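You operate a simulated robot arm through the tools that you are given. There is no shell and no other tool.

Carry out the task below with a simulated robot arm. There is one attempt and no reset: what you move stays moved.

JOB
Wind the flat hose onto its reel, squeezed dry.
Fine: black lever on and red brake off before you wind; wind till the hose end meets the coiler; brake on again. Where these are worked on the way, their far stop is far enough and under half their travel is too little: red brake.

The check looks at the end state, three seconds after you hand in, the way a careful person would. Anything else that was tipped, shoved, dropped, spilled or broken makes it a failure.

ROBOT AND FRAMES
A 7-joint arm with a two-finger parallel gripper, fixed in place. Base frame: the origin is at the foot of the arm, x ahead of it, y to its left, z up; the work surface is at about z = 0.82. Units: m, degrees, N and s.
With the tool pointing down near the work surface it reaches from about 0.42 to 0.9 m from the base axis. Its first joint turns from -143.0 to 143.0 degrees. Payload 3 kg.
The TCP is the grasp point between the finger pads, 0.03 m short of the fingertips. In the tool frame z runs along the fingers and y along their closing line. The gripper opens to 0.094 m. The fingers are 0.028 m wide and 0.01 m thick; the gripper's body (0.05 by 0.096 m) begins 0.055 m behind the TCP.
Orientation is that of the tool frame in the base frame, as a unit quaternion [w, x, y, z]. With the fingers straight down and closing along the base's y, the tool's x points along the base's -x, its y along +y and its z along -z.

CONTROLS
- The arm moves only by the tool jog_arm. Its argument "deltas" is a list of rows, each an object (a shift or turn left out is 0, a gripper value left out holds the last) with "delta_pos": the shift along the tool's x, y, z in m, a list of three; "rotation": the turn, a rotation vector about the tool's x, y, z in degrees, a list of three; "jaw": the closure in counts, from 0 (fully open) to 255 (shut). In form: [{"delta_pos": [dx, dy, dz], "rotation": [rx, ry, rz], "jaw": jaw}, ...]. A call has 1 to 20 rows; each row shifts and turns the commanded pose from where the row before left it, along the tool's axes as they then stand. Rows are played at 5 a second. More than 0.05 m and 8.6 degrees between two rows, or a gripper value outside its range, and nothing of the call is played. A pose out of reach is approached as far as the arm can. The call stops where the force on the tool passes 50 N (or 10 N more than at its start, if that is more) or the arm is blocked; 0.2 s more then pass. The fingers move at their own pace (about 0.072 m/s each) and stop on an object; they squeeze with about 33 N. The grip force told is the motor's: it shows also when the fingers shut on nothing. Time passes only in rows, and 0.2 s behind the last, so rows that do not move let the fingers close. The reply holds the time, the measured pose of the TCP, the force on the tool along the base axes, the opening and the grip force, in the units named above and with some noise, with the torque about the TCP (base axes, N m) and any sound that the robot's microphone picked up, and new pictures: "pictures" is both (left out), scene, wrist or none.
- Cameras (640 x 400 px; columns grow to the right, rows downward): "scene" is fixed at [0.3964, -0.6493, 1.4745]; the picture's right is [0.70, -0.72, 0.00], its down [-0.43, -0.42, -0.80] and it looks along [0.58, 0.56, -0.60] (base axes); focal length 370 px, centre (320, 200). "wrist" rides on the gripper at [0.076, 0.014, -0.102] in the tool frame; the picture's right is [-0.18, 0.98, 0.00], its down [-0.75, -0.14, -0.64] and it looks along [-0.63, -0.12, 0.77] (tool axes); focal length 243 px, centre (320, 200). There is no depth. A picture from a camera that has moved, and an enlarged one, comes with that camera's place and axes in the base frame and with its lens. The place of the scene camera against the robot may be out by one fixed shift of up to 0.012 m in any direction.
- zoom(camera, box): a new picture of the part [left, top, right, bottom] of that camera's present view, enlarged. The clock stands still meanwhile.
- finish_job(): hands the job in; it is judged then, once.

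Places have to be worked out from the pictures, the camera data and where the tool is seen. Open the gripper and draw the arm clear of the work before you hand the job in, unless the task says otherwise.

The tools are called after "Call:" as name(argument=value, ...) on one line, values as JSON. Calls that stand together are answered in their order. jog_arm: Moves the arm, as the interface text tells. Its arguments: {"type":"object","properties":{"deltas":{"type":"array","items":{"type":"object","properties":{"delta_pos":{"type":"array","items":{"type":"number"}},"rotation":{"type":"array","items":{"type":"number"}},"jaw":{"type":"number"}}}},"pictures":{"type":"string","enum":["both","scene","wrist","none"]}},"required":["deltas"]} The other tools are called the same way: zoom (camera, box) takes an enlarged picture of a part of a camera's view; finish_job () hands the job in.

At the start:

```text
time_s: 0.0
tool_pos: [0.6444, -0.0771, 1.1977]
orientation: [0.001, 0.0, 1.0, -0.001]
contact_force: [0.5, 0.7, 0.0]
torque: [0.05, 0.0, -0.04]
finger_gap: 0.0941
gripper_force: 0.1
```

scene: 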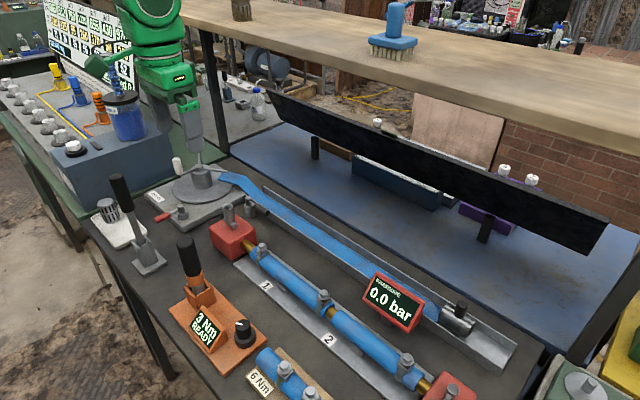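
wrist: 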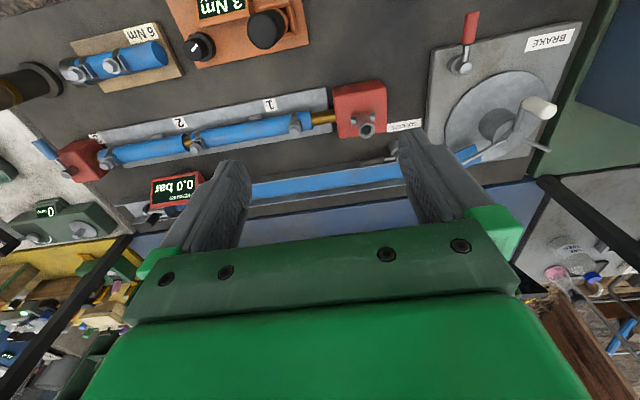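

The pictures show a reel plate with a red brake lever, a crank with a white knob, a blue flat hose lying in a channel, and other apparatus. I'll zoom in to identify each part before moving.

Call:
zoom(camera="scene", box=[80, 130, 280, 280])

Call:
zoom(camera="wrist", box=[380, 0, 600, 200])

Call:
zoom(camera="scene", box=[340, 250, 540, 390])

```text
2.67 times, centred on (180, 205) of scene
camera zoom: at [0.3964, -0.6493, 1.4745], right [0.7, -0.72, 0.0], down [-0.43, -0.42, -0.8], along [0.58, 0.56, -0.6], focal length 987 px, centre (693, 187)
```

zoom: 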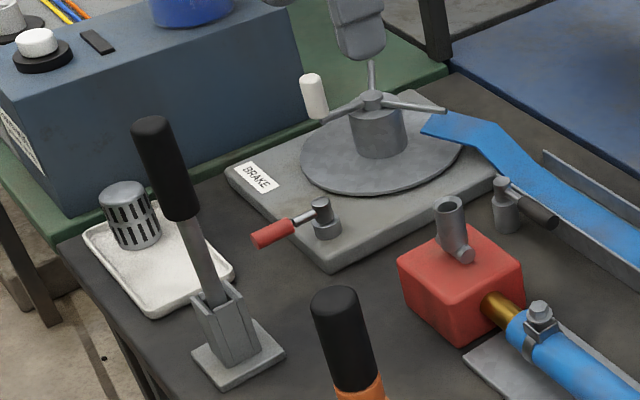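

```text
2.00 times, centred on (490, 100) of wrist
camera zoom: at [0.5688, -0.0616, 1.3025], right [0.18, 0.98, 0.0], down [0.75, -0.14, 0.64], along [0.63, -0.12, -0.77], focal length 485 px, centre (-20, 400)
```

zoom: 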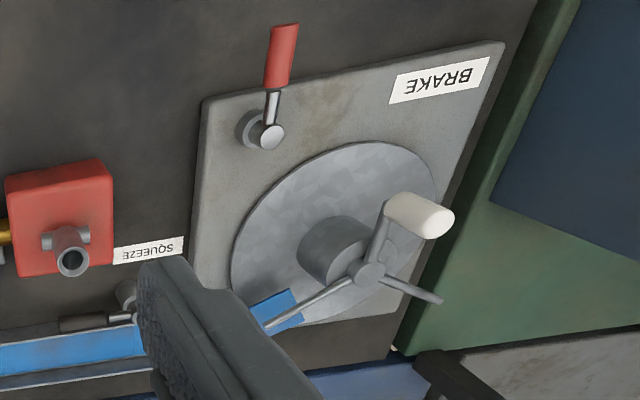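

```text
2.86 times, centred on (440, 320) of scene
camera zoom: at [0.3964, -0.6493, 1.4745], right [0.7, -0.72, 0.0], down [-0.43, -0.42, -0.8], along [0.58, 0.56, -0.6], focal length 1058 px, centre (-23, -143)
```

zoom: 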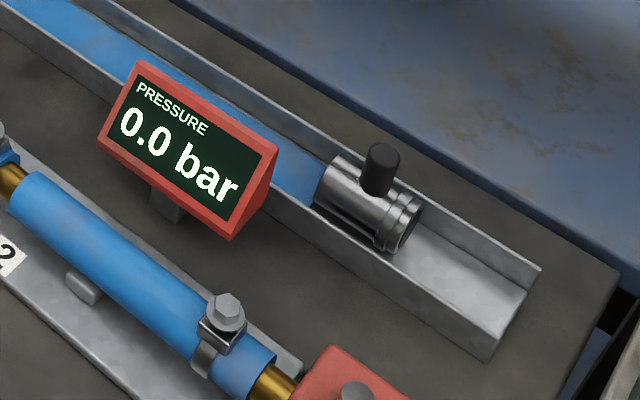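

The reel hub is near (0.80, 0.22), with the knob at about (0.742, 0.215) and z 0.93–0.975. The brake pivot is near (0.694, 0.148) with its handle pointing to -x. The SQUEEZE lever pivot is near (0.838, 0.043). I'll move the wrist camera left, staying high, for a better look.

Call:
jog_arm(deltas=[{"delta_pos": [0.04, 0.045, 0]}, {"delta_pos": [0.04, 0.045, 0]}, {"delta_pos": [0, 0.02, 0]}, {"delta_pos": [0, 0, 0]}], pictures="both")

```text
refused: row 1 steps farther than a row can; nothing moved
```

The step was over the 0.05 m limit, so I'll repeat the move in smaller rows.

Call:
jog_arm(deltas=[{"delta_pos": [0.02, 0.04, 0]}, {"delta_pos": [0.02, 0.04, 0]}, {"delta_pos": [0.02, 0.03, 0]}, {"delta_pos": [0.02, 0, 0]}, {"delta_pos": [0, 0, 0]}], pictures="both")

```text
time_s: 1.2
tool_pos: [0.5642, 0.0355, 1.1997]
orientation: [0.001, 0.0, 1.0, 0.0]
contact_force: [0.0, -0.6, -0.3]
torque: [0.01, 0.0, 0.01]
finger_gap: 0.0939
gripper_force: 0.1
camera wrist: at [0.488, 0.0498, 1.3028], right [0.18, 0.98, 0.0], down [0.75, -0.14, 0.64], along [0.63, -0.12, -0.77], focal length 243 px, centre (320, 200)
```

scene: 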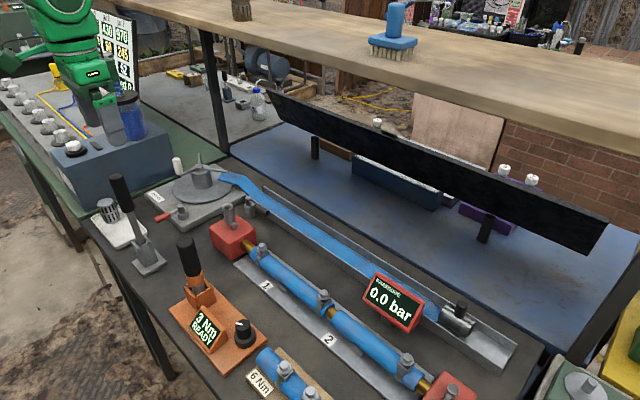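
wrist: 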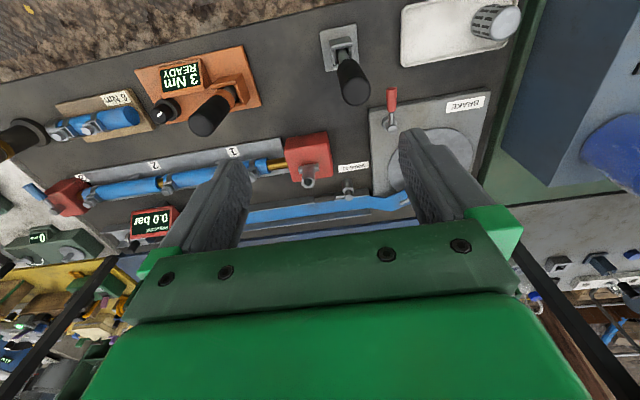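

I can see the SQUEEZE lever between the fingers, plus a tall black-gripped lever on its own bracket. I'll zoom in on both.

Call:
zoom(camera="wrist", box=[270, 120, 430, 220])

Call:
zoom(camera="wrist", box=[300, 0, 540, 150])

Call:
zoom(camera="scene", box=[200, 150, 320, 225])

Call:
zoom(camera="scene", box=[80, 150, 240, 280])

```text
4.00 times, centred on (350, 170) of wrist
camera zoom: at [0.488, 0.0498, 1.3028], right [0.18, 0.98, 0.0], down [0.75, -0.14, 0.64], along [0.63, -0.12, -0.77], focal length 970 px, centre (200, 320)
```

zoom: 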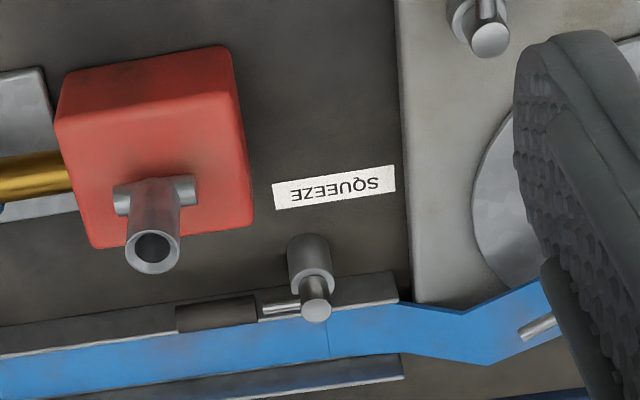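

```text
2.67 times, centred on (420, 75) of wrist
camera zoom: at [0.488, 0.0498, 1.3028], right [0.18, 0.98, 0.0], down [0.75, -0.14, 0.64], along [0.63, -0.12, -0.77], focal length 647 px, centre (53, 533)
```

zoom: 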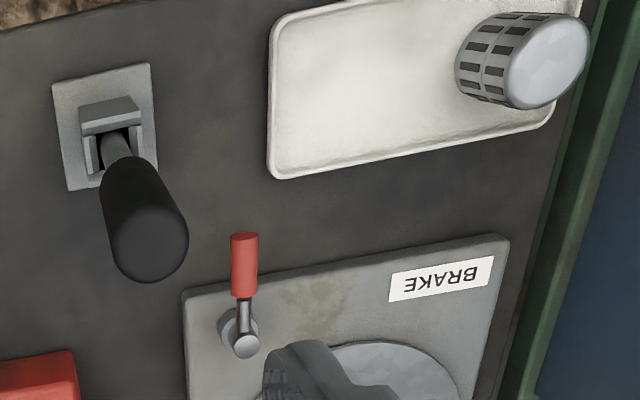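

```text
5.33 times, centred on (260, 188) of scene
camera zoom: at [0.3964, -0.6493, 1.4745], right [0.7, -0.72, 0.0], down [-0.43, -0.42, -0.8], along [0.58, 0.56, -0.6], focal length 1974 px, centre (640, 267)
```

zoom: 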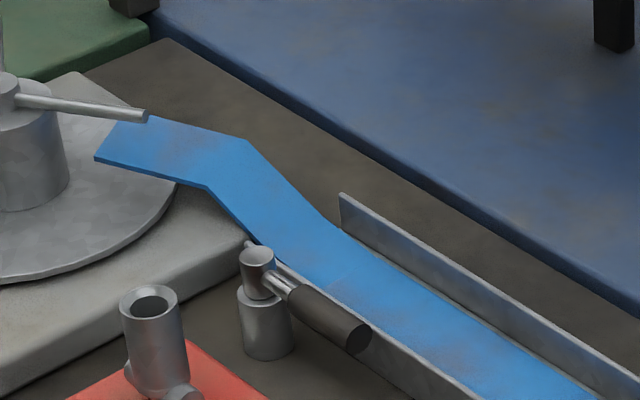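

```text
3.08 times, centred on (160, 215) of scene
camera zoom: at [0.3964, -0.6493, 1.4745], right [0.7, -0.72, 0.0], down [-0.43, -0.42, -0.8], along [0.58, 0.56, -0.6], focal length 1139 px, centre (812, 154)
```

zoom: 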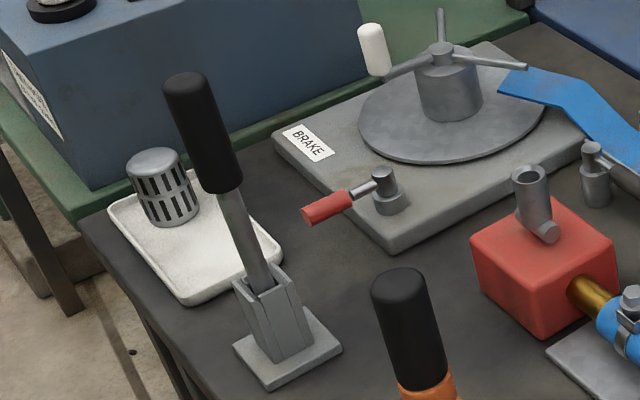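

The SQUEEZE lever has its pivot at about (0.838, 0.049). Its black handle lies along -y at z≈0.873, from y≈0.015 to -0.03. I'll close the fingers and hover beside its -x side so I can try pushing it gently.

Call:
jog_arm(deltas=[{"delta_pos": [-0.048, -0.01, 0], "jaw": 255}, {"delta_pos": [-0.048, -0.01, 0]}, {"delta_pos": [-0.048, -0.01, 0]}, {"delta_pos": [-0.048, -0.01, 0]}, {"delta_pos": [-0.045, -0.0075, 0]}, {"delta_pos": [0, 0, 0.05]}, {"delta_pos": [0, 0, 0.05]}, {"delta_pos": [0, 0, 0.05]}, {"delta_pos": [0, 0, 0.05]}, {"delta_pos": [0, 0, 0.04]}, {"delta_pos": [0, 0, 0]}], pictures="both")

```text
time_s: 3.6
tool_pos: [0.7742, -0.012, 0.9477]
orientation: [0.0, 0.0, 1.0, 0.0]
contact_force: [0.0, -0.4, 0.1]
torque: [0.0, 0.02, 0.01]
finger_gap: 0.0
gripper_force: 33.5
out of reach, approached as far as the arm can: row 5
camera wrist: at [0.6983, 0.0036, 1.0508], right [0.18, 0.98, 0.0], down [0.75, -0.14, 0.64], along [0.63, -0.12, -0.77], focal length 243 px, centre (320, 200)
```

scene: 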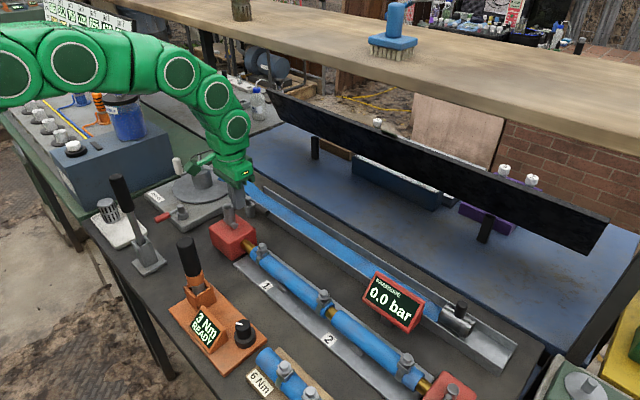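
wrist: 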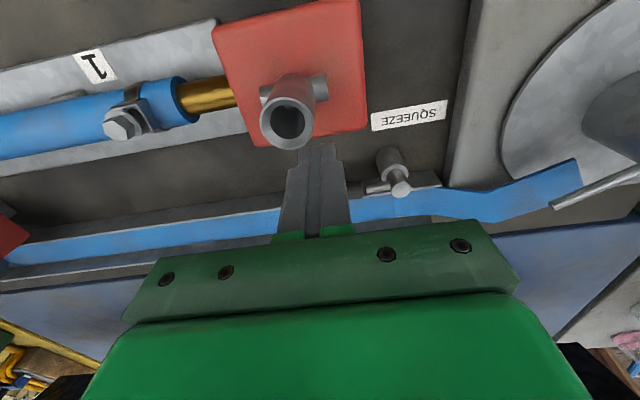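

The arm stopped short at x=0.774 while it was high. I'll move forward to x≈0.803 at this height, then lower to just below handle level.

Call:
jog_arm(deltas=[{"delta_pos": [-0.029, 0, 0]}, {"delta_pos": [0, 0, 0.03]}, {"delta_pos": [0, 0, 0.024]}, {"delta_pos": [0, 0, 0]}], pictures="both")

```text
time_s: 4.6
tool_pos: [0.8029, -0.0112, 0.8959]
orientation: [0.0, 0.0, 1.0, 0.0]
contact_force: [-0.1, -0.8, 0.2]
torque: [-0.03, 0.04, -0.01]
finger_gap: 0.0002
gripper_force: 32.9
camera wrist: at [0.7272, 0.0039, 0.999], right [0.18, 0.98, 0.0], down [0.75, -0.14, 0.64], along [0.63, -0.12, -0.77], focal length 243 px, centre (320, 200)
```

scene: 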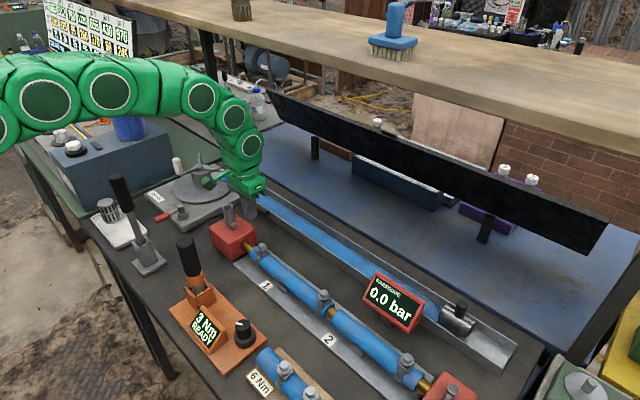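
wrist: 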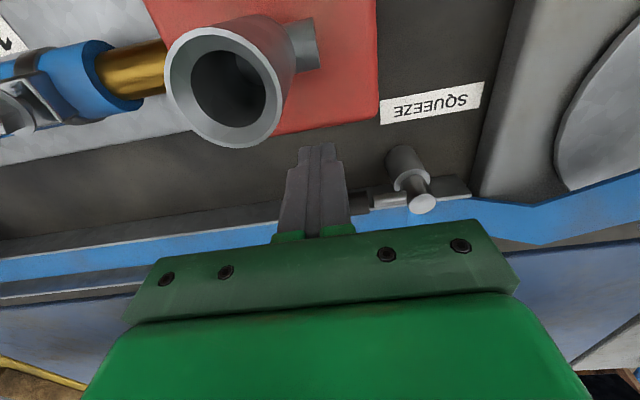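

The fingertips are beside the handle. I'll push +x in small steps and watch the force.

Call:
jog_arm(deltas=[{"delta_pos": [-0.008, 0, 0.002]}, {"delta_pos": [-0.008, 0, 0]}, {"delta_pos": [-0.008, 0, 0]}, {"delta_pos": [0, 0, 0]}], pictures="both")

Call:
zoom(camera="scene", box=[200, 150, 320, 225])

```text
time_s: 5.6
tool_pos: [0.8287, -0.0102, 0.8938]
orientation: [0.001, 0.0, 1.0, -0.001]
contact_force: [-0.1, 0.6, -0.6]
torque: [0.02, -0.01, -0.02]
finger_gap: 0.0
gripper_force: 32.7
camera wrist: at [0.7522, 0.0043, 0.9967], right [0.18, 0.98, 0.0], down [0.75, -0.14, 0.64], along [0.63, -0.12, -0.77], focal length 243 px, centre (320, 200)
```

scene: 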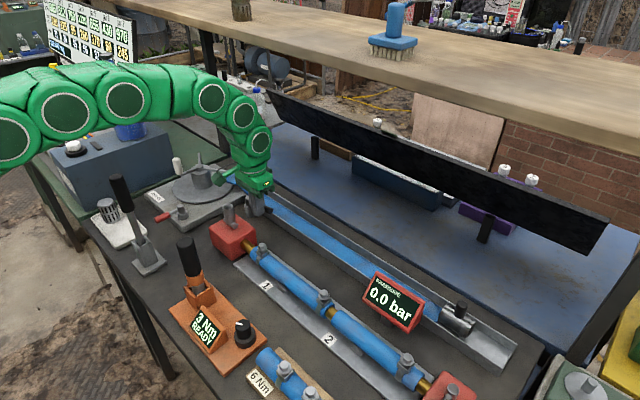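
wrist: 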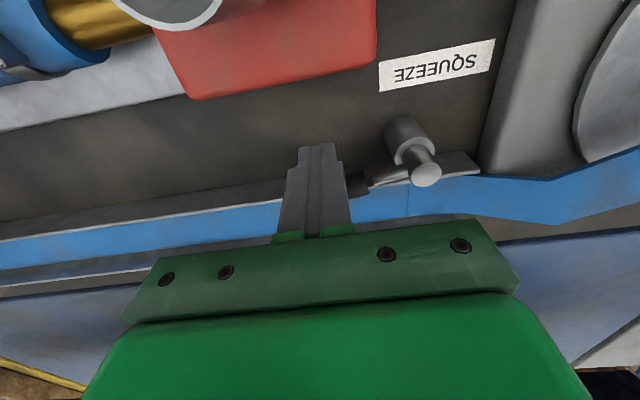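

```text
5.33 times, centred on (260, 188) of scene
camera zoom: at [0.3964, -0.6493, 1.4745], right [0.7, -0.72, 0.0], down [-0.43, -0.42, -0.8], along [0.58, 0.56, -0.6], focal length 1974 px, centre (640, 267)
```

zoom: 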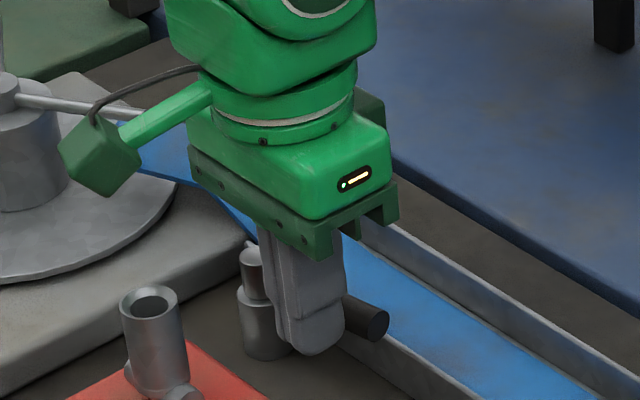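

The lever gave way easily and is swinging toward +x over the hose. I'll continue along the arc to about 50°.

Call:
jog_arm(deltas=[{"delta_pos": [-0.008, 0, 0]}, {"delta_pos": [-0.008, 0, 0]}, {"delta_pos": [-0.01, 0.003, 0]}, {"delta_pos": [-0.01, 0.003, 0]}, {"delta_pos": [0, 0, 0]}], pictures="both")

Call:
zoom(camera="scene", box=[200, 150, 320, 225])

```text
time_s: 6.8
tool_pos: [0.8634, -0.0036, 0.893]
orientation: [0.0, 0.001, 1.0, 0.0]
contact_force: [0.1, 0.3, -0.7]
torque: [0.02, -0.01, 0.0]
finger_gap: 0.0
gripper_force: 32.5
camera wrist: at [0.7883, 0.0104, 0.9966], right [0.18, 0.98, 0.0], down [0.75, -0.14, 0.64], along [0.63, -0.12, -0.77], focal length 243 px, centre (320, 200)
```

scene: 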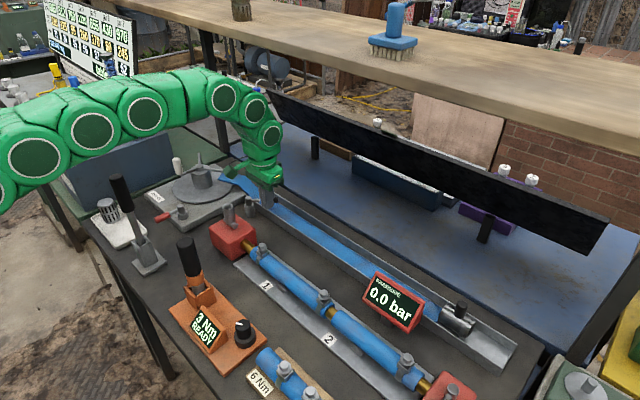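
wrist: 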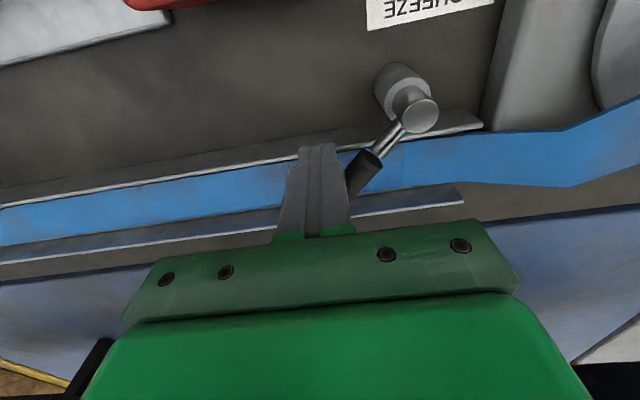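

```text
5.33 times, centred on (260, 188) of scene
camera zoom: at [0.3964, -0.6493, 1.4745], right [0.7, -0.72, 0.0], down [-0.43, -0.42, -0.8], along [0.58, 0.56, -0.6], focal length 1974 px, centre (640, 267)
```

zoom: 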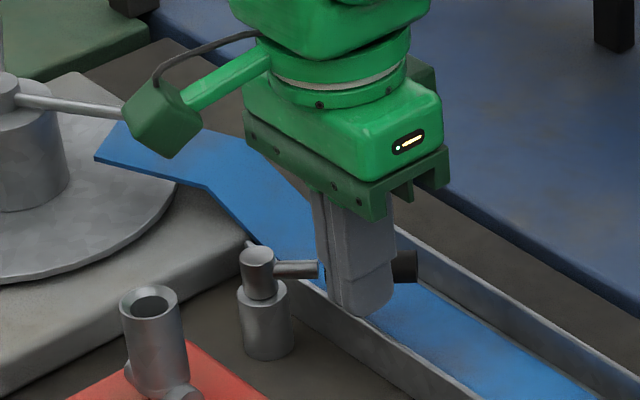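

The lever is at about 45–50° across the hose and moving freely. I'll continue to about 90°.

Call:
jog_arm(deltas=[{"delta_pos": [-0.009, 0.007, 0]}, {"delta_pos": [-0.009, 0.008, 0]}, {"delta_pos": [-0.006, 0.01, 0]}, {"delta_pos": [-0.005, 0.01, 0]}, {"delta_pos": [0, 0, 0]}], pictures="both")

Call:
zoom(camera="scene", box=[200, 150, 320, 225])

```text
time_s: 8.0
tool_pos: [0.8933, 0.0313, 0.8937]
orientation: [0.0, 0.0, 1.0, 0.0]
contact_force: [-0.1, -0.2, -0.2]
torque: [-0.04, 0.02, -0.01]
finger_gap: 0.0001
gripper_force: 33.3
camera wrist: at [0.8172, 0.0452, 0.9963], right [0.18, 0.98, 0.0], down [0.75, -0.14, 0.64], along [0.63, -0.12, -0.77], focal length 243 px, centre (320, 200)
```

scene: 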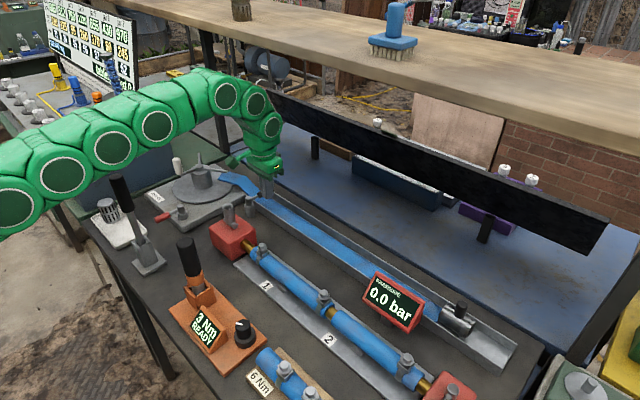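
wrist: 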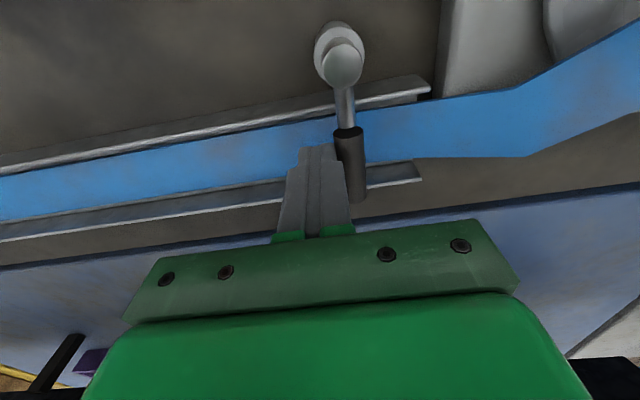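

```text
5.33 times, centred on (260, 188) of scene
camera zoom: at [0.3964, -0.6493, 1.4745], right [0.7, -0.72, 0.0], down [-0.43, -0.42, -0.8], along [0.58, 0.56, -0.6], focal length 1974 px, centre (640, 267)
```

zoom: 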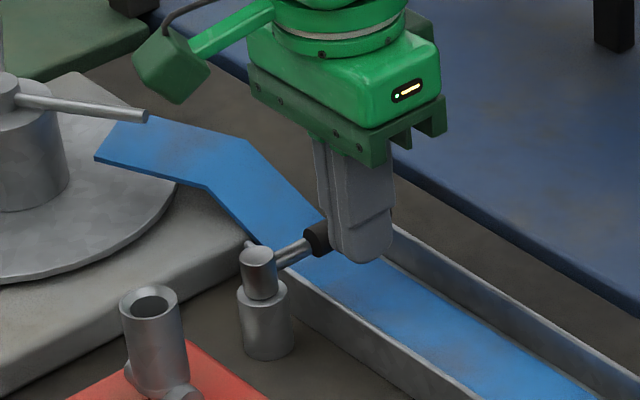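

The lever is at about 85°. I'll push on in +y with small steps to find its stop.

Call:
jog_arm(deltas=[{"delta_pos": [0, 0.006, 0]}, {"delta_pos": [0, 0.006, 0]}, {"delta_pos": [0, 0, 0]}], pictures="wrist")

```text
time_s: 8.7
tool_pos: [0.8928, 0.0333, 0.8927]
orientation: [0.0, 0.005, 1.0, -0.004]
contact_force: [1.0, -6.2, 2.5]
torque: [-0.15, 0.03, 0.08]
finger_gap: 0.0
gripper_force: 33.2
stopped in row 3: the force on the tool passed its limit at 53 N (the readings are from after the stop); the commanded pose is now the measured one
camera wrist: at [0.8171, 0.0487, 0.9959], right [0.19, 0.98, -0.01], down [0.75, -0.14, 0.64], along [0.63, -0.13, -0.77], focal length 243 px, centre (320, 200)
```

wrist: 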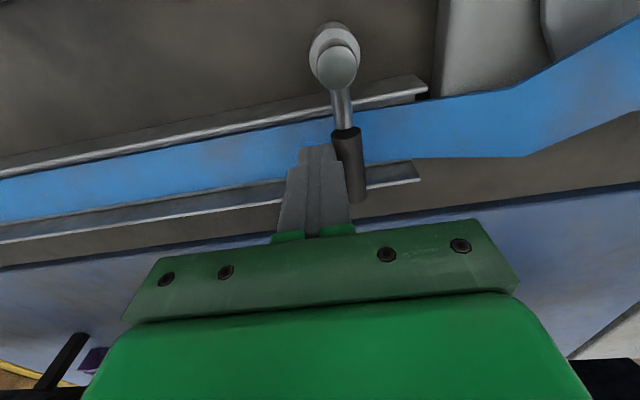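

The lever hit its stop at about 90°, so the squeeze is on. Next I'll back off, rise, move over toward the brake, and turn the tool +90° so the camera arm stays clear of the tall lever.

Call:
jog_arm(deltas=[{"delta_pos": [0, -0.02, 0]}, {"delta_pos": [0, 0, -0.05]}, {"delta_pos": [0, 0, -0.05]}, {"delta_pos": [0, 0, -0.05]}, {"delta_pos": [0.04, 0.025, 0]}, {"delta_pos": [0.04, 0.025, 0]}, {"delta_pos": [0.04, 0.025, 0]}, {"delta_pos": [0.04, 0.025, 0]}, {"delta_pos": [0.04, 0.025, 0]}, {"delta_pos": [0.04, 0.025, 0]}, {"delta_pos": [0.008, 0.017, 0]}, {"delta_pos": [0, 0, 0]}], pictures="both")

```text
time_s: 10.0
tool_pos: [0.8569, 0.0391, 1.0157]
orientation: [0.019, 0.011, 1.0, 0.0]
contact_force: [0.3, -0.3, -0.5]
torque: [0.02, 0.09, 0.01]
finger_gap: 0.0002
gripper_force: 32.8
out of reach, approached as far as the arm can: row 4
stopped in row 6: the force on the tool passed its limit at 89 N (the readings are from after the stop); the commanded pose is now the measured one
camera wrist: at [0.7769, 0.0551, 1.1162], right [0.2, 0.98, 0.01], down [0.72, -0.16, 0.67], along [0.66, -0.13, -0.74], focal length 243 px, centre (320, 200)
```

scene: 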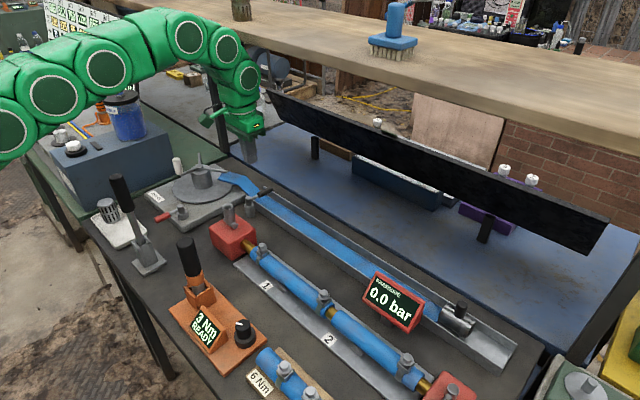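
wrist: 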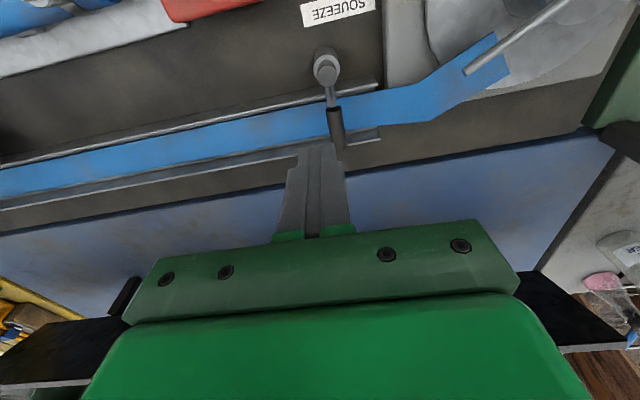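

The stop came at 89 N, but the current force is about zero. It looks like the arm jerked as it left the reach limit, so I'll check the scene for any contact or movement.

Call:
zoom(camera="scene", box=[160, 60, 320, 220])

Call:
zoom(camera="wrist", box=[440, 200, 640, 400])

```text
2.50 times, centred on (240, 140) of scene
camera zoom: at [0.3964, -0.6493, 1.4745], right [0.7, -0.72, 0.0], down [-0.43, -0.42, -0.8], along [0.58, 0.56, -0.6], focal length 926 px, centre (520, 350)
```

zoom: 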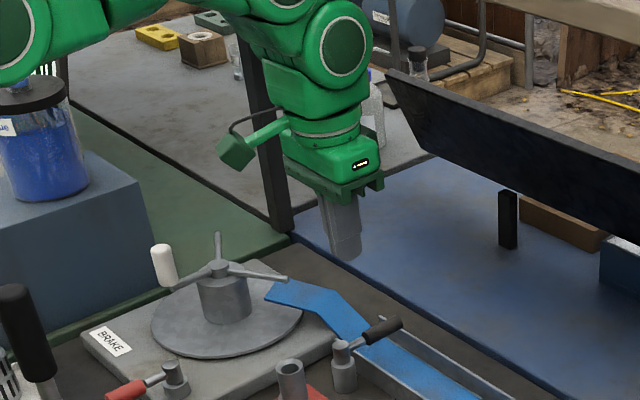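

```text
2.00 times, centred on (540, 300) of wrist
camera zoom: at [0.7769, 0.0551, 1.1162], right [0.2, 0.98, 0.01], down [0.72, -0.16, 0.67], along [0.66, -0.13, -0.74], focal length 485 px, centre (-120, 0)
```

zoom: 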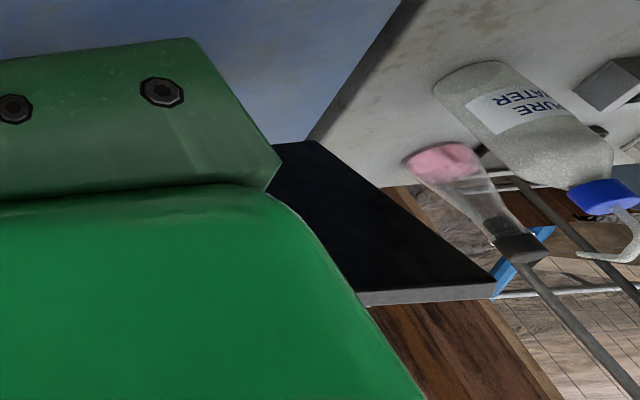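

Nothing looks disturbed, and the black lever now lies across the hose at its stop. I'll correct the slight tilt and head toward the brake in smaller steps, well inside reach.

Call:
jog_arm(deltas=[{"delta_pos": [0.01, 0, 0], "rotation": [0, 2.18, -1.26]}, {"delta_pos": [0.03, 0.02, 0]}, {"delta_pos": [0.035, 0.025, 0]}, {"delta_pos": [0.035, 0.025, 0]}, {"delta_pos": [0.035, 0.025, 0]}, {"delta_pos": [0.035, 0.025, 0]}, {"delta_pos": [0.03, 0.025, 0]}, {"delta_pos": [0, 0, 0]}], pictures="both")

```text
time_s: 11.8
tool_pos: [0.6469, 0.1834, 1.015]
orientation: [0.002, -0.001, 1.0, 0.0]
contact_force: [0.6, 0.1, -0.6]
torque: [0.02, 0.0, 0.01]
finger_gap: 0.0
gripper_force: 32.3
camera wrist: at [0.5702, 0.1982, 1.1192], right [0.18, 0.98, 0.0], down [0.75, -0.14, 0.64], along [0.63, -0.12, -0.76], focal length 243 px, centre (320, 200)
```

scene: 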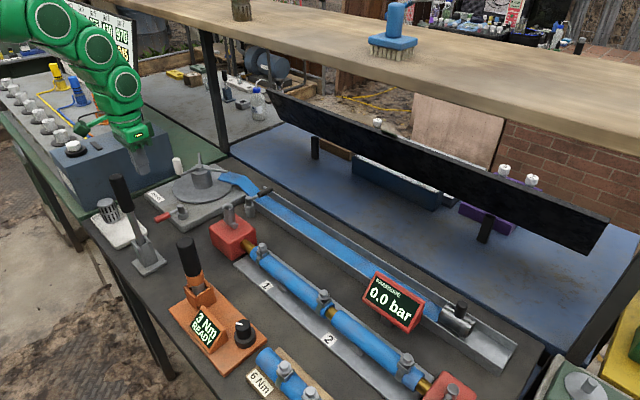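
wrist: 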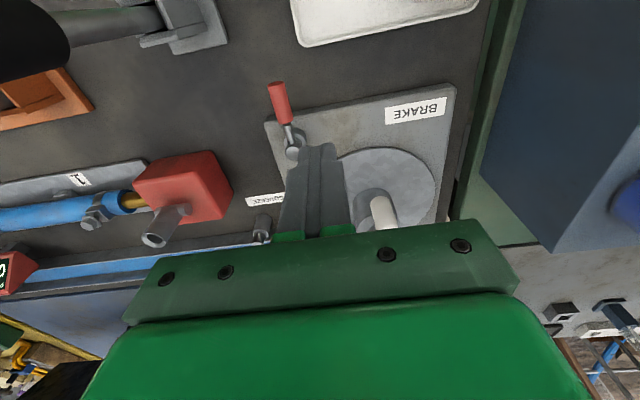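

The motion is clean now. I'll zoom in to refine the brake handle and knob positions before descending.

Call:
zoom(camera="wrist", box=[220, 60, 420, 240])

```text
2.22 times, centred on (320, 150) of wrist
camera zoom: at [0.5702, 0.1982, 1.1192], right [0.18, 0.98, 0.0], down [0.75, -0.14, 0.64], along [0.63, -0.12, -0.76], focal length 539 px, centre (320, 311)
```

zoom: 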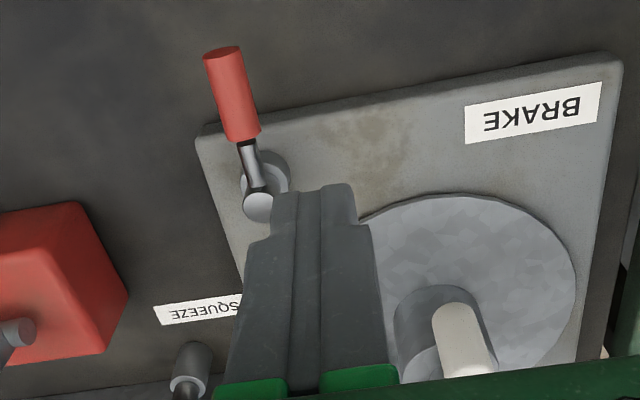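

The brake pivot refines to about (0.696, 0.143), with the red handle spanning x 0.626–0.66 at y≈0.143. I'll rotate the tool +90° here and then descend on the +y side of the handle.

Call:
jog_arm(deltas=[{"rotation": [0, 0, 8.2]}, {"rotation": [0, 0, 8.2]}, {"rotation": [0, 0, 8.2]}, {"rotation": [0, 0, 8.2]}, {"rotation": [0, 0, 8.2]}, {"rotation": [0, 0, 8.2]}, {"rotation": [0, 0, 8.2]}, {"rotation": [0, 0, 8.2]}, {"rotation": [0, 0, 8.2]}, {"rotation": [0, 0, 8.2]}, {"rotation": [0, 0, 8]}, {"delta_pos": [0, 0, 0.04]}, {"delta_pos": [0, 0, 0.04]}, {"delta_pos": [0, 0, 0]}], pictures="both")

```text
time_s: 14.8
tool_pos: [0.648, 0.1837, 0.9368]
orientation: [0.002, 0.706, 0.708, 0.001]
contact_force: [0.3, -0.6, 0.6]
torque: [0.01, -0.01, -0.01]
finger_gap: 0.0
gripper_force: 32.7
camera wrist: at [0.6619, 0.2604, 1.0402], right [0.98, -0.18, 0.0], down [-0.14, -0.75, 0.64], along [-0.12, -0.63, -0.77], focal length 243 px, centre (320, 200)
```

scene: 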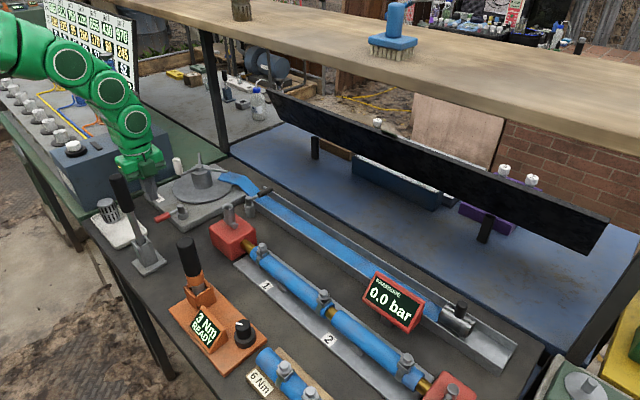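
wrist: 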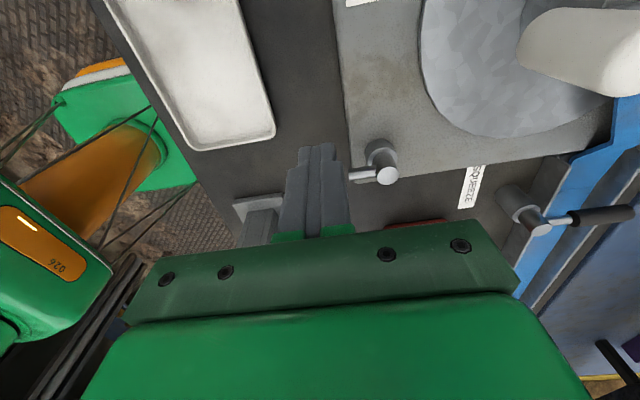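

The tool is rotated, with the view now facing -y. I'll descend to handle height and push gently toward -y.

Call:
jog_arm(deltas=[{"delta_pos": [0, 0, 0.025]}, {"delta_pos": [0, 0, 0.02]}, {"delta_pos": [-0.008, 0, 0]}, {"delta_pos": [-0.008, 0, 0]}, {"delta_pos": [-0.007, 0, 0]}, {"delta_pos": [0, 0, 0]}], pictures="both")

Call:
zoom(camera="scene", box=[120, 150, 240, 240])

```text
time_s: 16.0
tool_pos: [0.6467, 0.1662, 0.89]
orientation: [-0.001, 0.706, 0.708, 0.004]
contact_force: [-1.5, 15.8, 1.2]
torque: [0.22, -0.24, -0.01]
finger_gap: 0.0002
gripper_force: 32.7
stopped in row 6: the force on the tool passed its limit at 57 N (the readings are from after the stop); the commanded pose is now the measured one
camera wrist: at [0.6607, 0.243, 0.9942], right [0.98, -0.18, 0.0], down [-0.14, -0.76, 0.64], along [-0.11, -0.63, -0.77], focal length 243 px, centre (320, 200)
```

scene: 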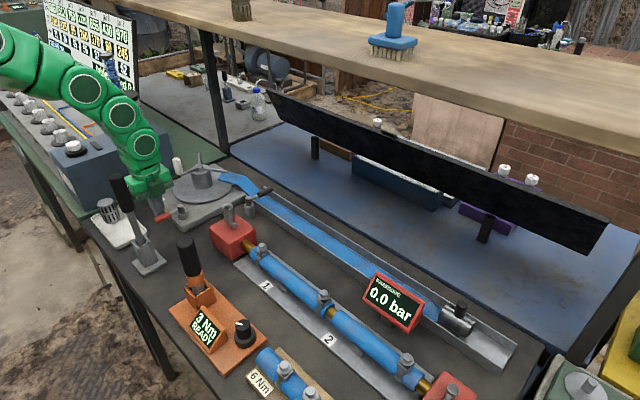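
wrist: 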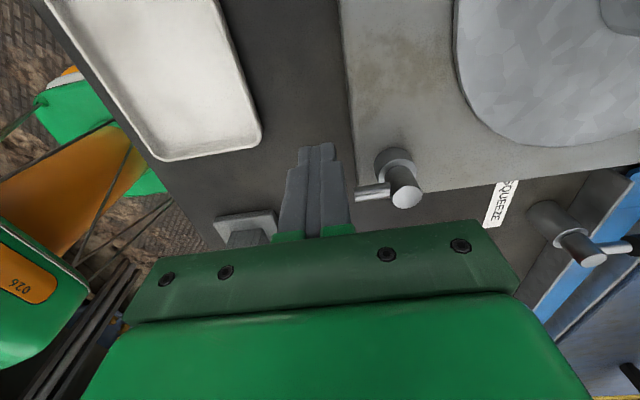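

```text
4.44 times, centred on (180, 195) of scene
camera zoom: at [0.3964, -0.6493, 1.4745], right [0.7, -0.72, 0.0], down [-0.43, -0.42, -0.8], along [0.58, 0.56, -0.6], focal length 1646 px, centre (942, 222)
```

zoom: 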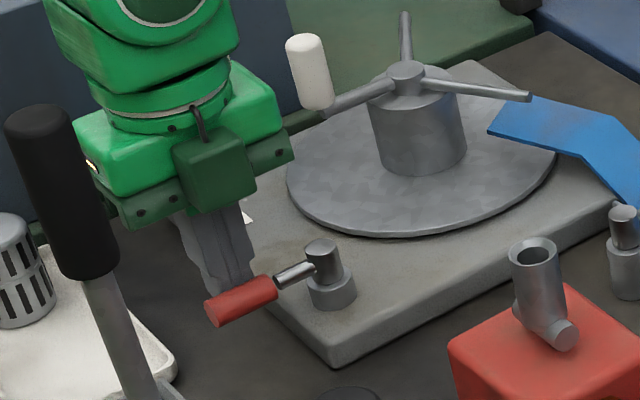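

The lever resists toward -y, so that is its brake-on stop and it must swing toward +y. I'll lift over the handle to its -y side and push it the other way.

Call:
jog_arm(deltas=[{"delta_pos": [0.008, 0, 0]}, {"delta_pos": [0, 0, -0.045]}, {"delta_pos": [-0.035, 0, 0]}, {"delta_pos": [-0.034, 0, 0]}, {"delta_pos": [0, 0, 0]}, {"delta_pos": [0, 0, 0.025]}, {"delta_pos": [0, 0, 0.023]}, {"delta_pos": [0, 0, 0]}], pictures="both")

Call:
zoom(camera="scene", box=[120, 150, 240, 240])

```text
time_s: 17.8
tool_pos: [0.6469, 0.1052, 0.8878]
orientation: [-0.001, 0.707, 0.707, 0.003]
contact_force: [1.1, -0.9, 0.1]
torque: [0.01, 0.02, -0.02]
finger_gap: 0.0
gripper_force: 32.6
camera wrist: at [0.6602, 0.1812, 0.9915], right [0.98, -0.18, 0.0], down [-0.14, -0.76, 0.64], along [-0.11, -0.63, -0.77], focal length 243 px, centre (320, 200)
```

scene: 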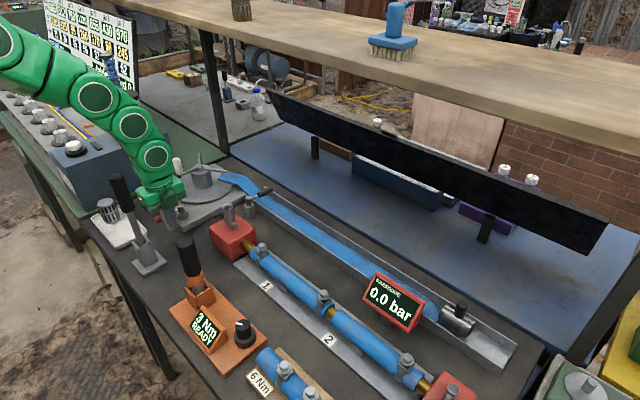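
wrist: 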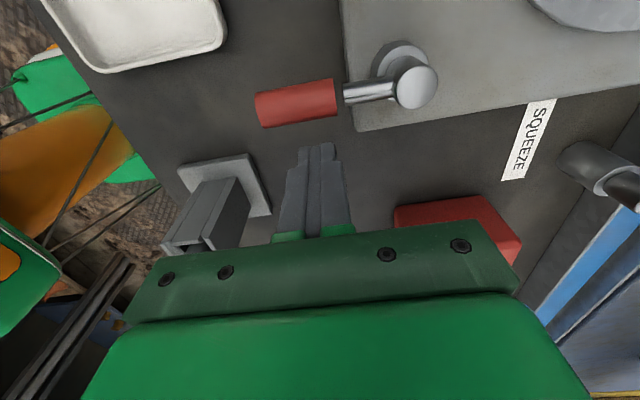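

```text
4.44 times, centred on (180, 195) of scene
camera zoom: at [0.3964, -0.6493, 1.4745], right [0.7, -0.72, 0.0], down [-0.43, -0.42, -0.8], along [0.58, 0.56, -0.6], focal length 1646 px, centre (942, 222)
```

zoom: 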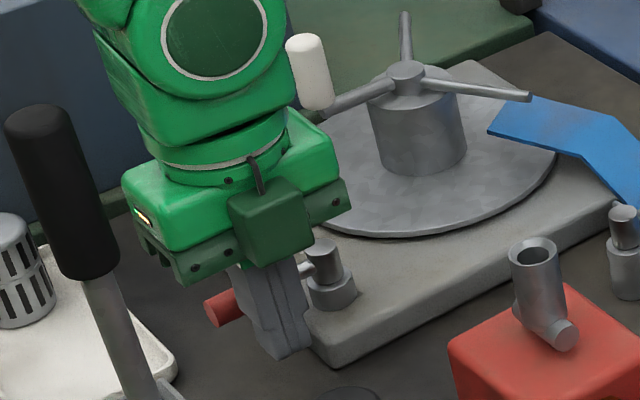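

The fingers are now on the -y side of the handle. I'll push toward +y along the arc in small steps.

Call:
jog_arm(deltas=[{"delta_pos": [0.01, 0, 0]}, {"delta_pos": [0.01, -0.001, 0]}, {"delta_pos": [0.008, -0.002, 0]}, {"delta_pos": [0.006, -0.002, 0]}, {"delta_pos": [0.006, -0.001, 0]}, {"delta_pos": [0, 0, 0]}], pictures="both")

Call:
zoom(camera="scene", box=[120, 150, 240, 240])

```text
time_s: 19.2
tool_pos: [0.6406, 0.1439, 0.8871]
orientation: [-0.001, 0.706, 0.708, 0.003]
contact_force: [0.0, -0.6, -0.4]
torque: [-0.01, 0.03, -0.02]
finger_gap: 0.0003
gripper_force: 33.3
camera wrist: at [0.6547, 0.2207, 0.9915], right [0.98, -0.18, 0.0], down [-0.14, -0.76, 0.64], along [-0.11, -0.63, -0.77], focal length 243 px, centre (320, 200)
```

scene: 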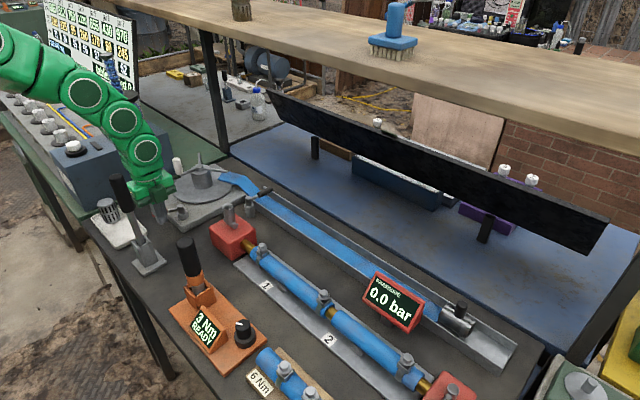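
wrist: 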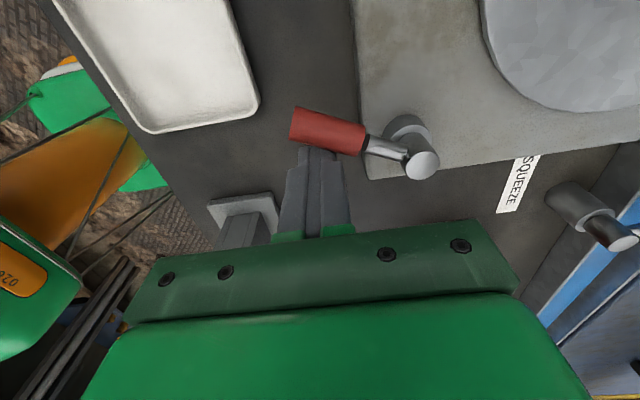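

```text
4.44 times, centred on (180, 195) of scene
camera zoom: at [0.3964, -0.6493, 1.4745], right [0.7, -0.72, 0.0], down [-0.43, -0.42, -0.8], along [0.58, 0.56, -0.6], focal length 1646 px, centre (942, 222)
```

zoom: 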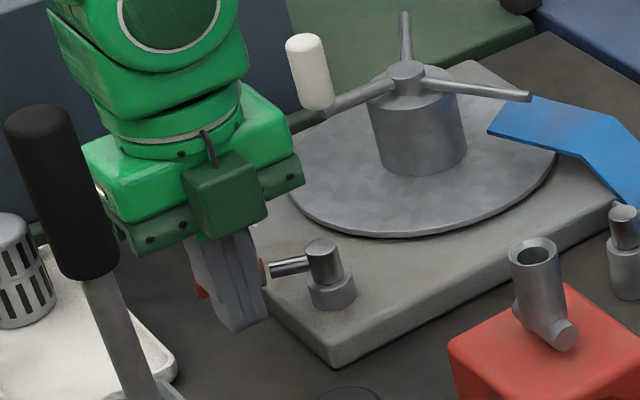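

The lever swings toward +y freely and is now at about 25°. I'll go on to about 45°, then turn the tool back to keep the gripper body clear of the white knob.

Call:
jog_arm(deltas=[{"delta_pos": [0.008, 0.0005, 0]}, {"delta_pos": [0.008, 0.0005, 0]}, {"delta_pos": [-0.003, -0.003, 0], "rotation": [0, 0, -8.2]}, {"rotation": [0, 0, -8.2]}, {"rotation": [0, 0, -8.2]}, {"rotation": [0, 0, -8.2]}, {"rotation": [0, 0, -8.2]}, {"rotation": [0, 0, -8.2]}, {"rotation": [0, 0, -8.2]}, {"rotation": [0, 0, -8.2]}, {"rotation": [0, 0, -8.2]}, {"rotation": [0, 0, -8.2]}, {"rotation": [0, 0, -8]}, {"delta_pos": [0, 0, 0]}], pictures="both")

Call:
zoom(camera="scene", box=[120, 150, 240, 240])

```text
time_s: 22.2
tool_pos: [0.639, 0.158, 0.8885]
orientation: [0.002, -0.001, 1.0, 0.003]
contact_force: [-0.7, 0.2, -0.9]
torque: [-0.01, 0.01, 0.0]
finger_gap: 0.0
gripper_force: 32.6
camera wrist: at [0.5627, 0.1717, 0.9904], right [0.18, 0.98, 0.01], down [0.75, -0.14, 0.64], along [0.63, -0.11, -0.77], focal length 243 px, centre (320, 200)
```

scene: 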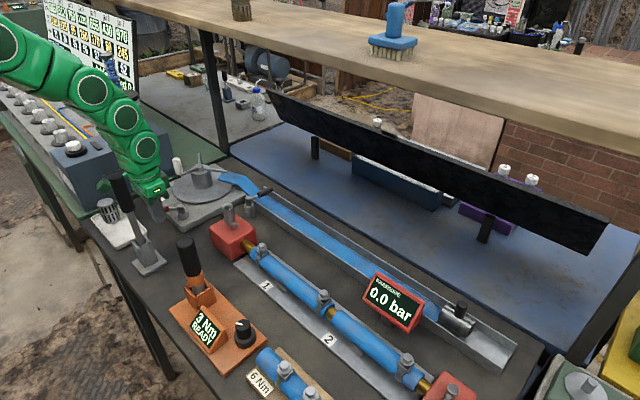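
wrist: 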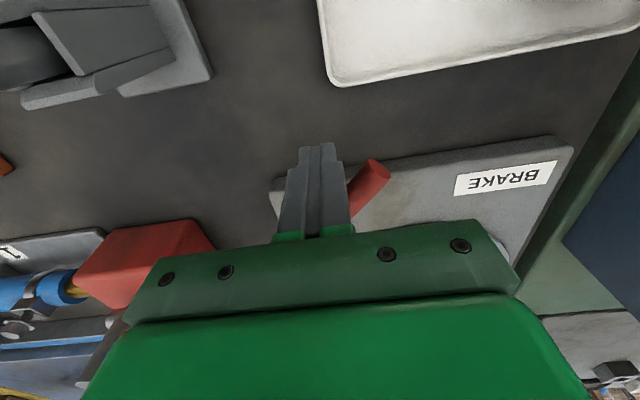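

```text
4.44 times, centred on (180, 195) of scene
camera zoom: at [0.3964, -0.6493, 1.4745], right [0.7, -0.72, 0.0], down [-0.43, -0.42, -0.8], along [0.58, 0.56, -0.6], focal length 1646 px, centre (942, 222)
```

zoom: 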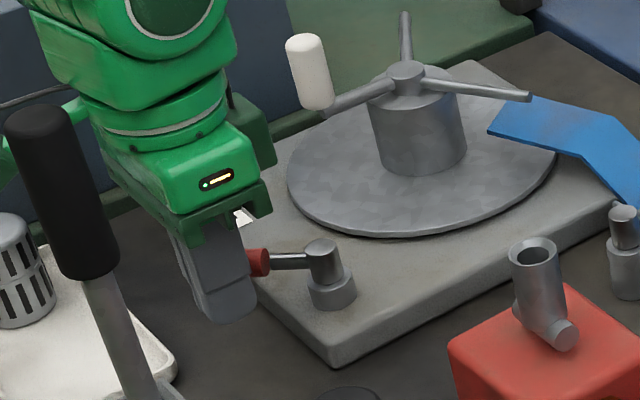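

The lever is at about 45° and the tool is back to its original yaw. I'll continue the arc to about 90° or its stop.

Call:
jog_arm(deltas=[{"delta_pos": [-0.005, 0.008, 0]}, {"delta_pos": [-0.005, 0.007, 0]}, {"delta_pos": [-0.005, 0.006, 0]}, {"delta_pos": [-0.005, 0.006, 0]}, {"delta_pos": [0, 0, 0]}], pictures="both")

Call:
zoom(camera="scene", box=[120, 150, 240, 240])

```text
time_s: 23.4
tool_pos: [0.6589, 0.1856, 0.8869]
orientation: [0.001, -0.001, 1.0, 0.002]
contact_force: [-0.3, 0.2, -0.2]
torque: [-0.02, 0.02, 0.01]
finger_gap: 0.0
gripper_force: 33.4
camera wrist: at [0.582, 0.1992, 0.991], right [0.18, 0.98, 0.01], down [0.75, -0.14, 0.64], along [0.63, -0.11, -0.77], focal length 243 px, centre (320, 200)
```

scene: 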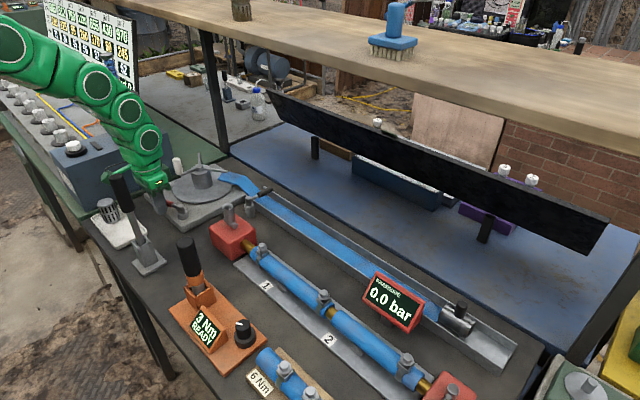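
wrist: 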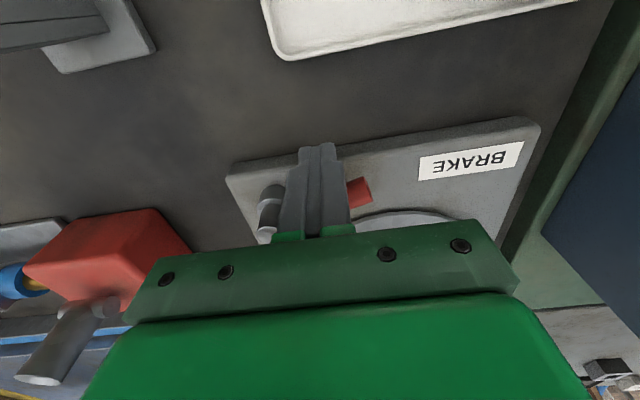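

```text
4.44 times, centred on (180, 195) of scene
camera zoom: at [0.3964, -0.6493, 1.4745], right [0.7, -0.72, 0.0], down [-0.43, -0.42, -0.8], along [0.58, 0.56, -0.6], focal length 1646 px, centre (942, 222)
```

zoom: 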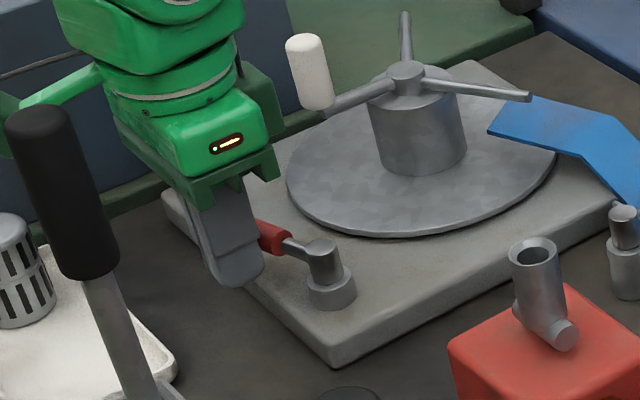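

The lever is at about 70–75°. I'll continue in +x small steps until the stop.

Call:
jog_arm(deltas=[{"delta_pos": [-0.007, 0.004, 0]}, {"delta_pos": [-0.007, 0.003, 0]}, {"delta_pos": [-0.004, 0, 0]}, {"delta_pos": [-0.004, 0, 0]}, {"delta_pos": [0, 0, 0]}], pictures="wrist")

Call:
zoom(camera="scene", box=[120, 150, 240, 240])

```text
time_s: 24.4
tool_pos: [0.673, 0.1925, 0.8855]
orientation: [-0.007, -0.001, 1.0, 0.002]
contact_force: [-13.3, 0.3, 2.7]
torque: [0.14, 0.11, -0.02]
finger_gap: 0.0001
gripper_force: 33.2
stopped in row 4: the force on the tool passed its limit at 60 N (the readings are from after the stop); the commanded pose is now the measured one
camera wrist: at [0.5981, 0.2063, 0.99], right [0.18, 0.98, 0.0], down [0.76, -0.14, 0.63], along [0.62, -0.11, -0.78], focal length 243 px, centre (320, 200)
```

wrist: 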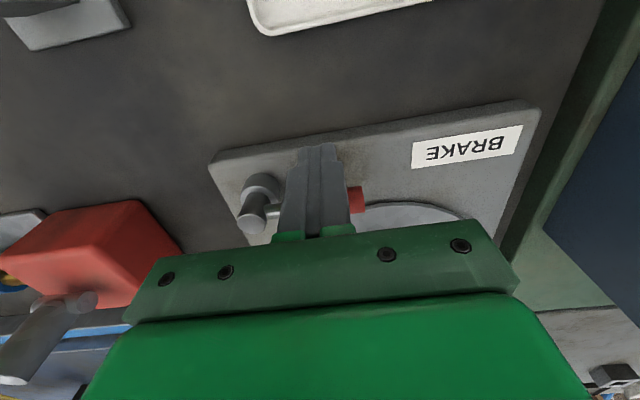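

```text
4.44 times, centred on (180, 195) of scene
camera zoom: at [0.3964, -0.6493, 1.4745], right [0.7, -0.72, 0.0], down [-0.43, -0.42, -0.8], along [0.58, 0.56, -0.6], focal length 1646 px, centre (942, 222)
```

zoom: 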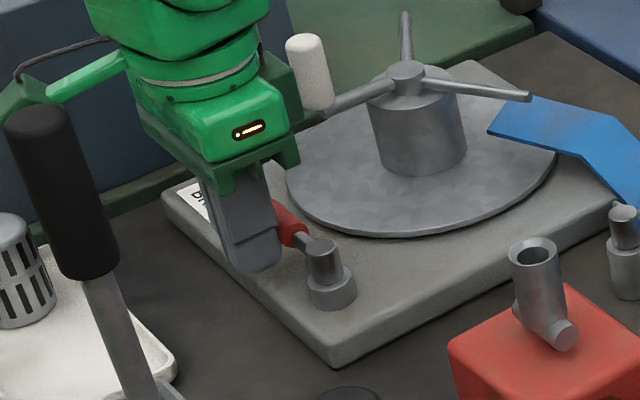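

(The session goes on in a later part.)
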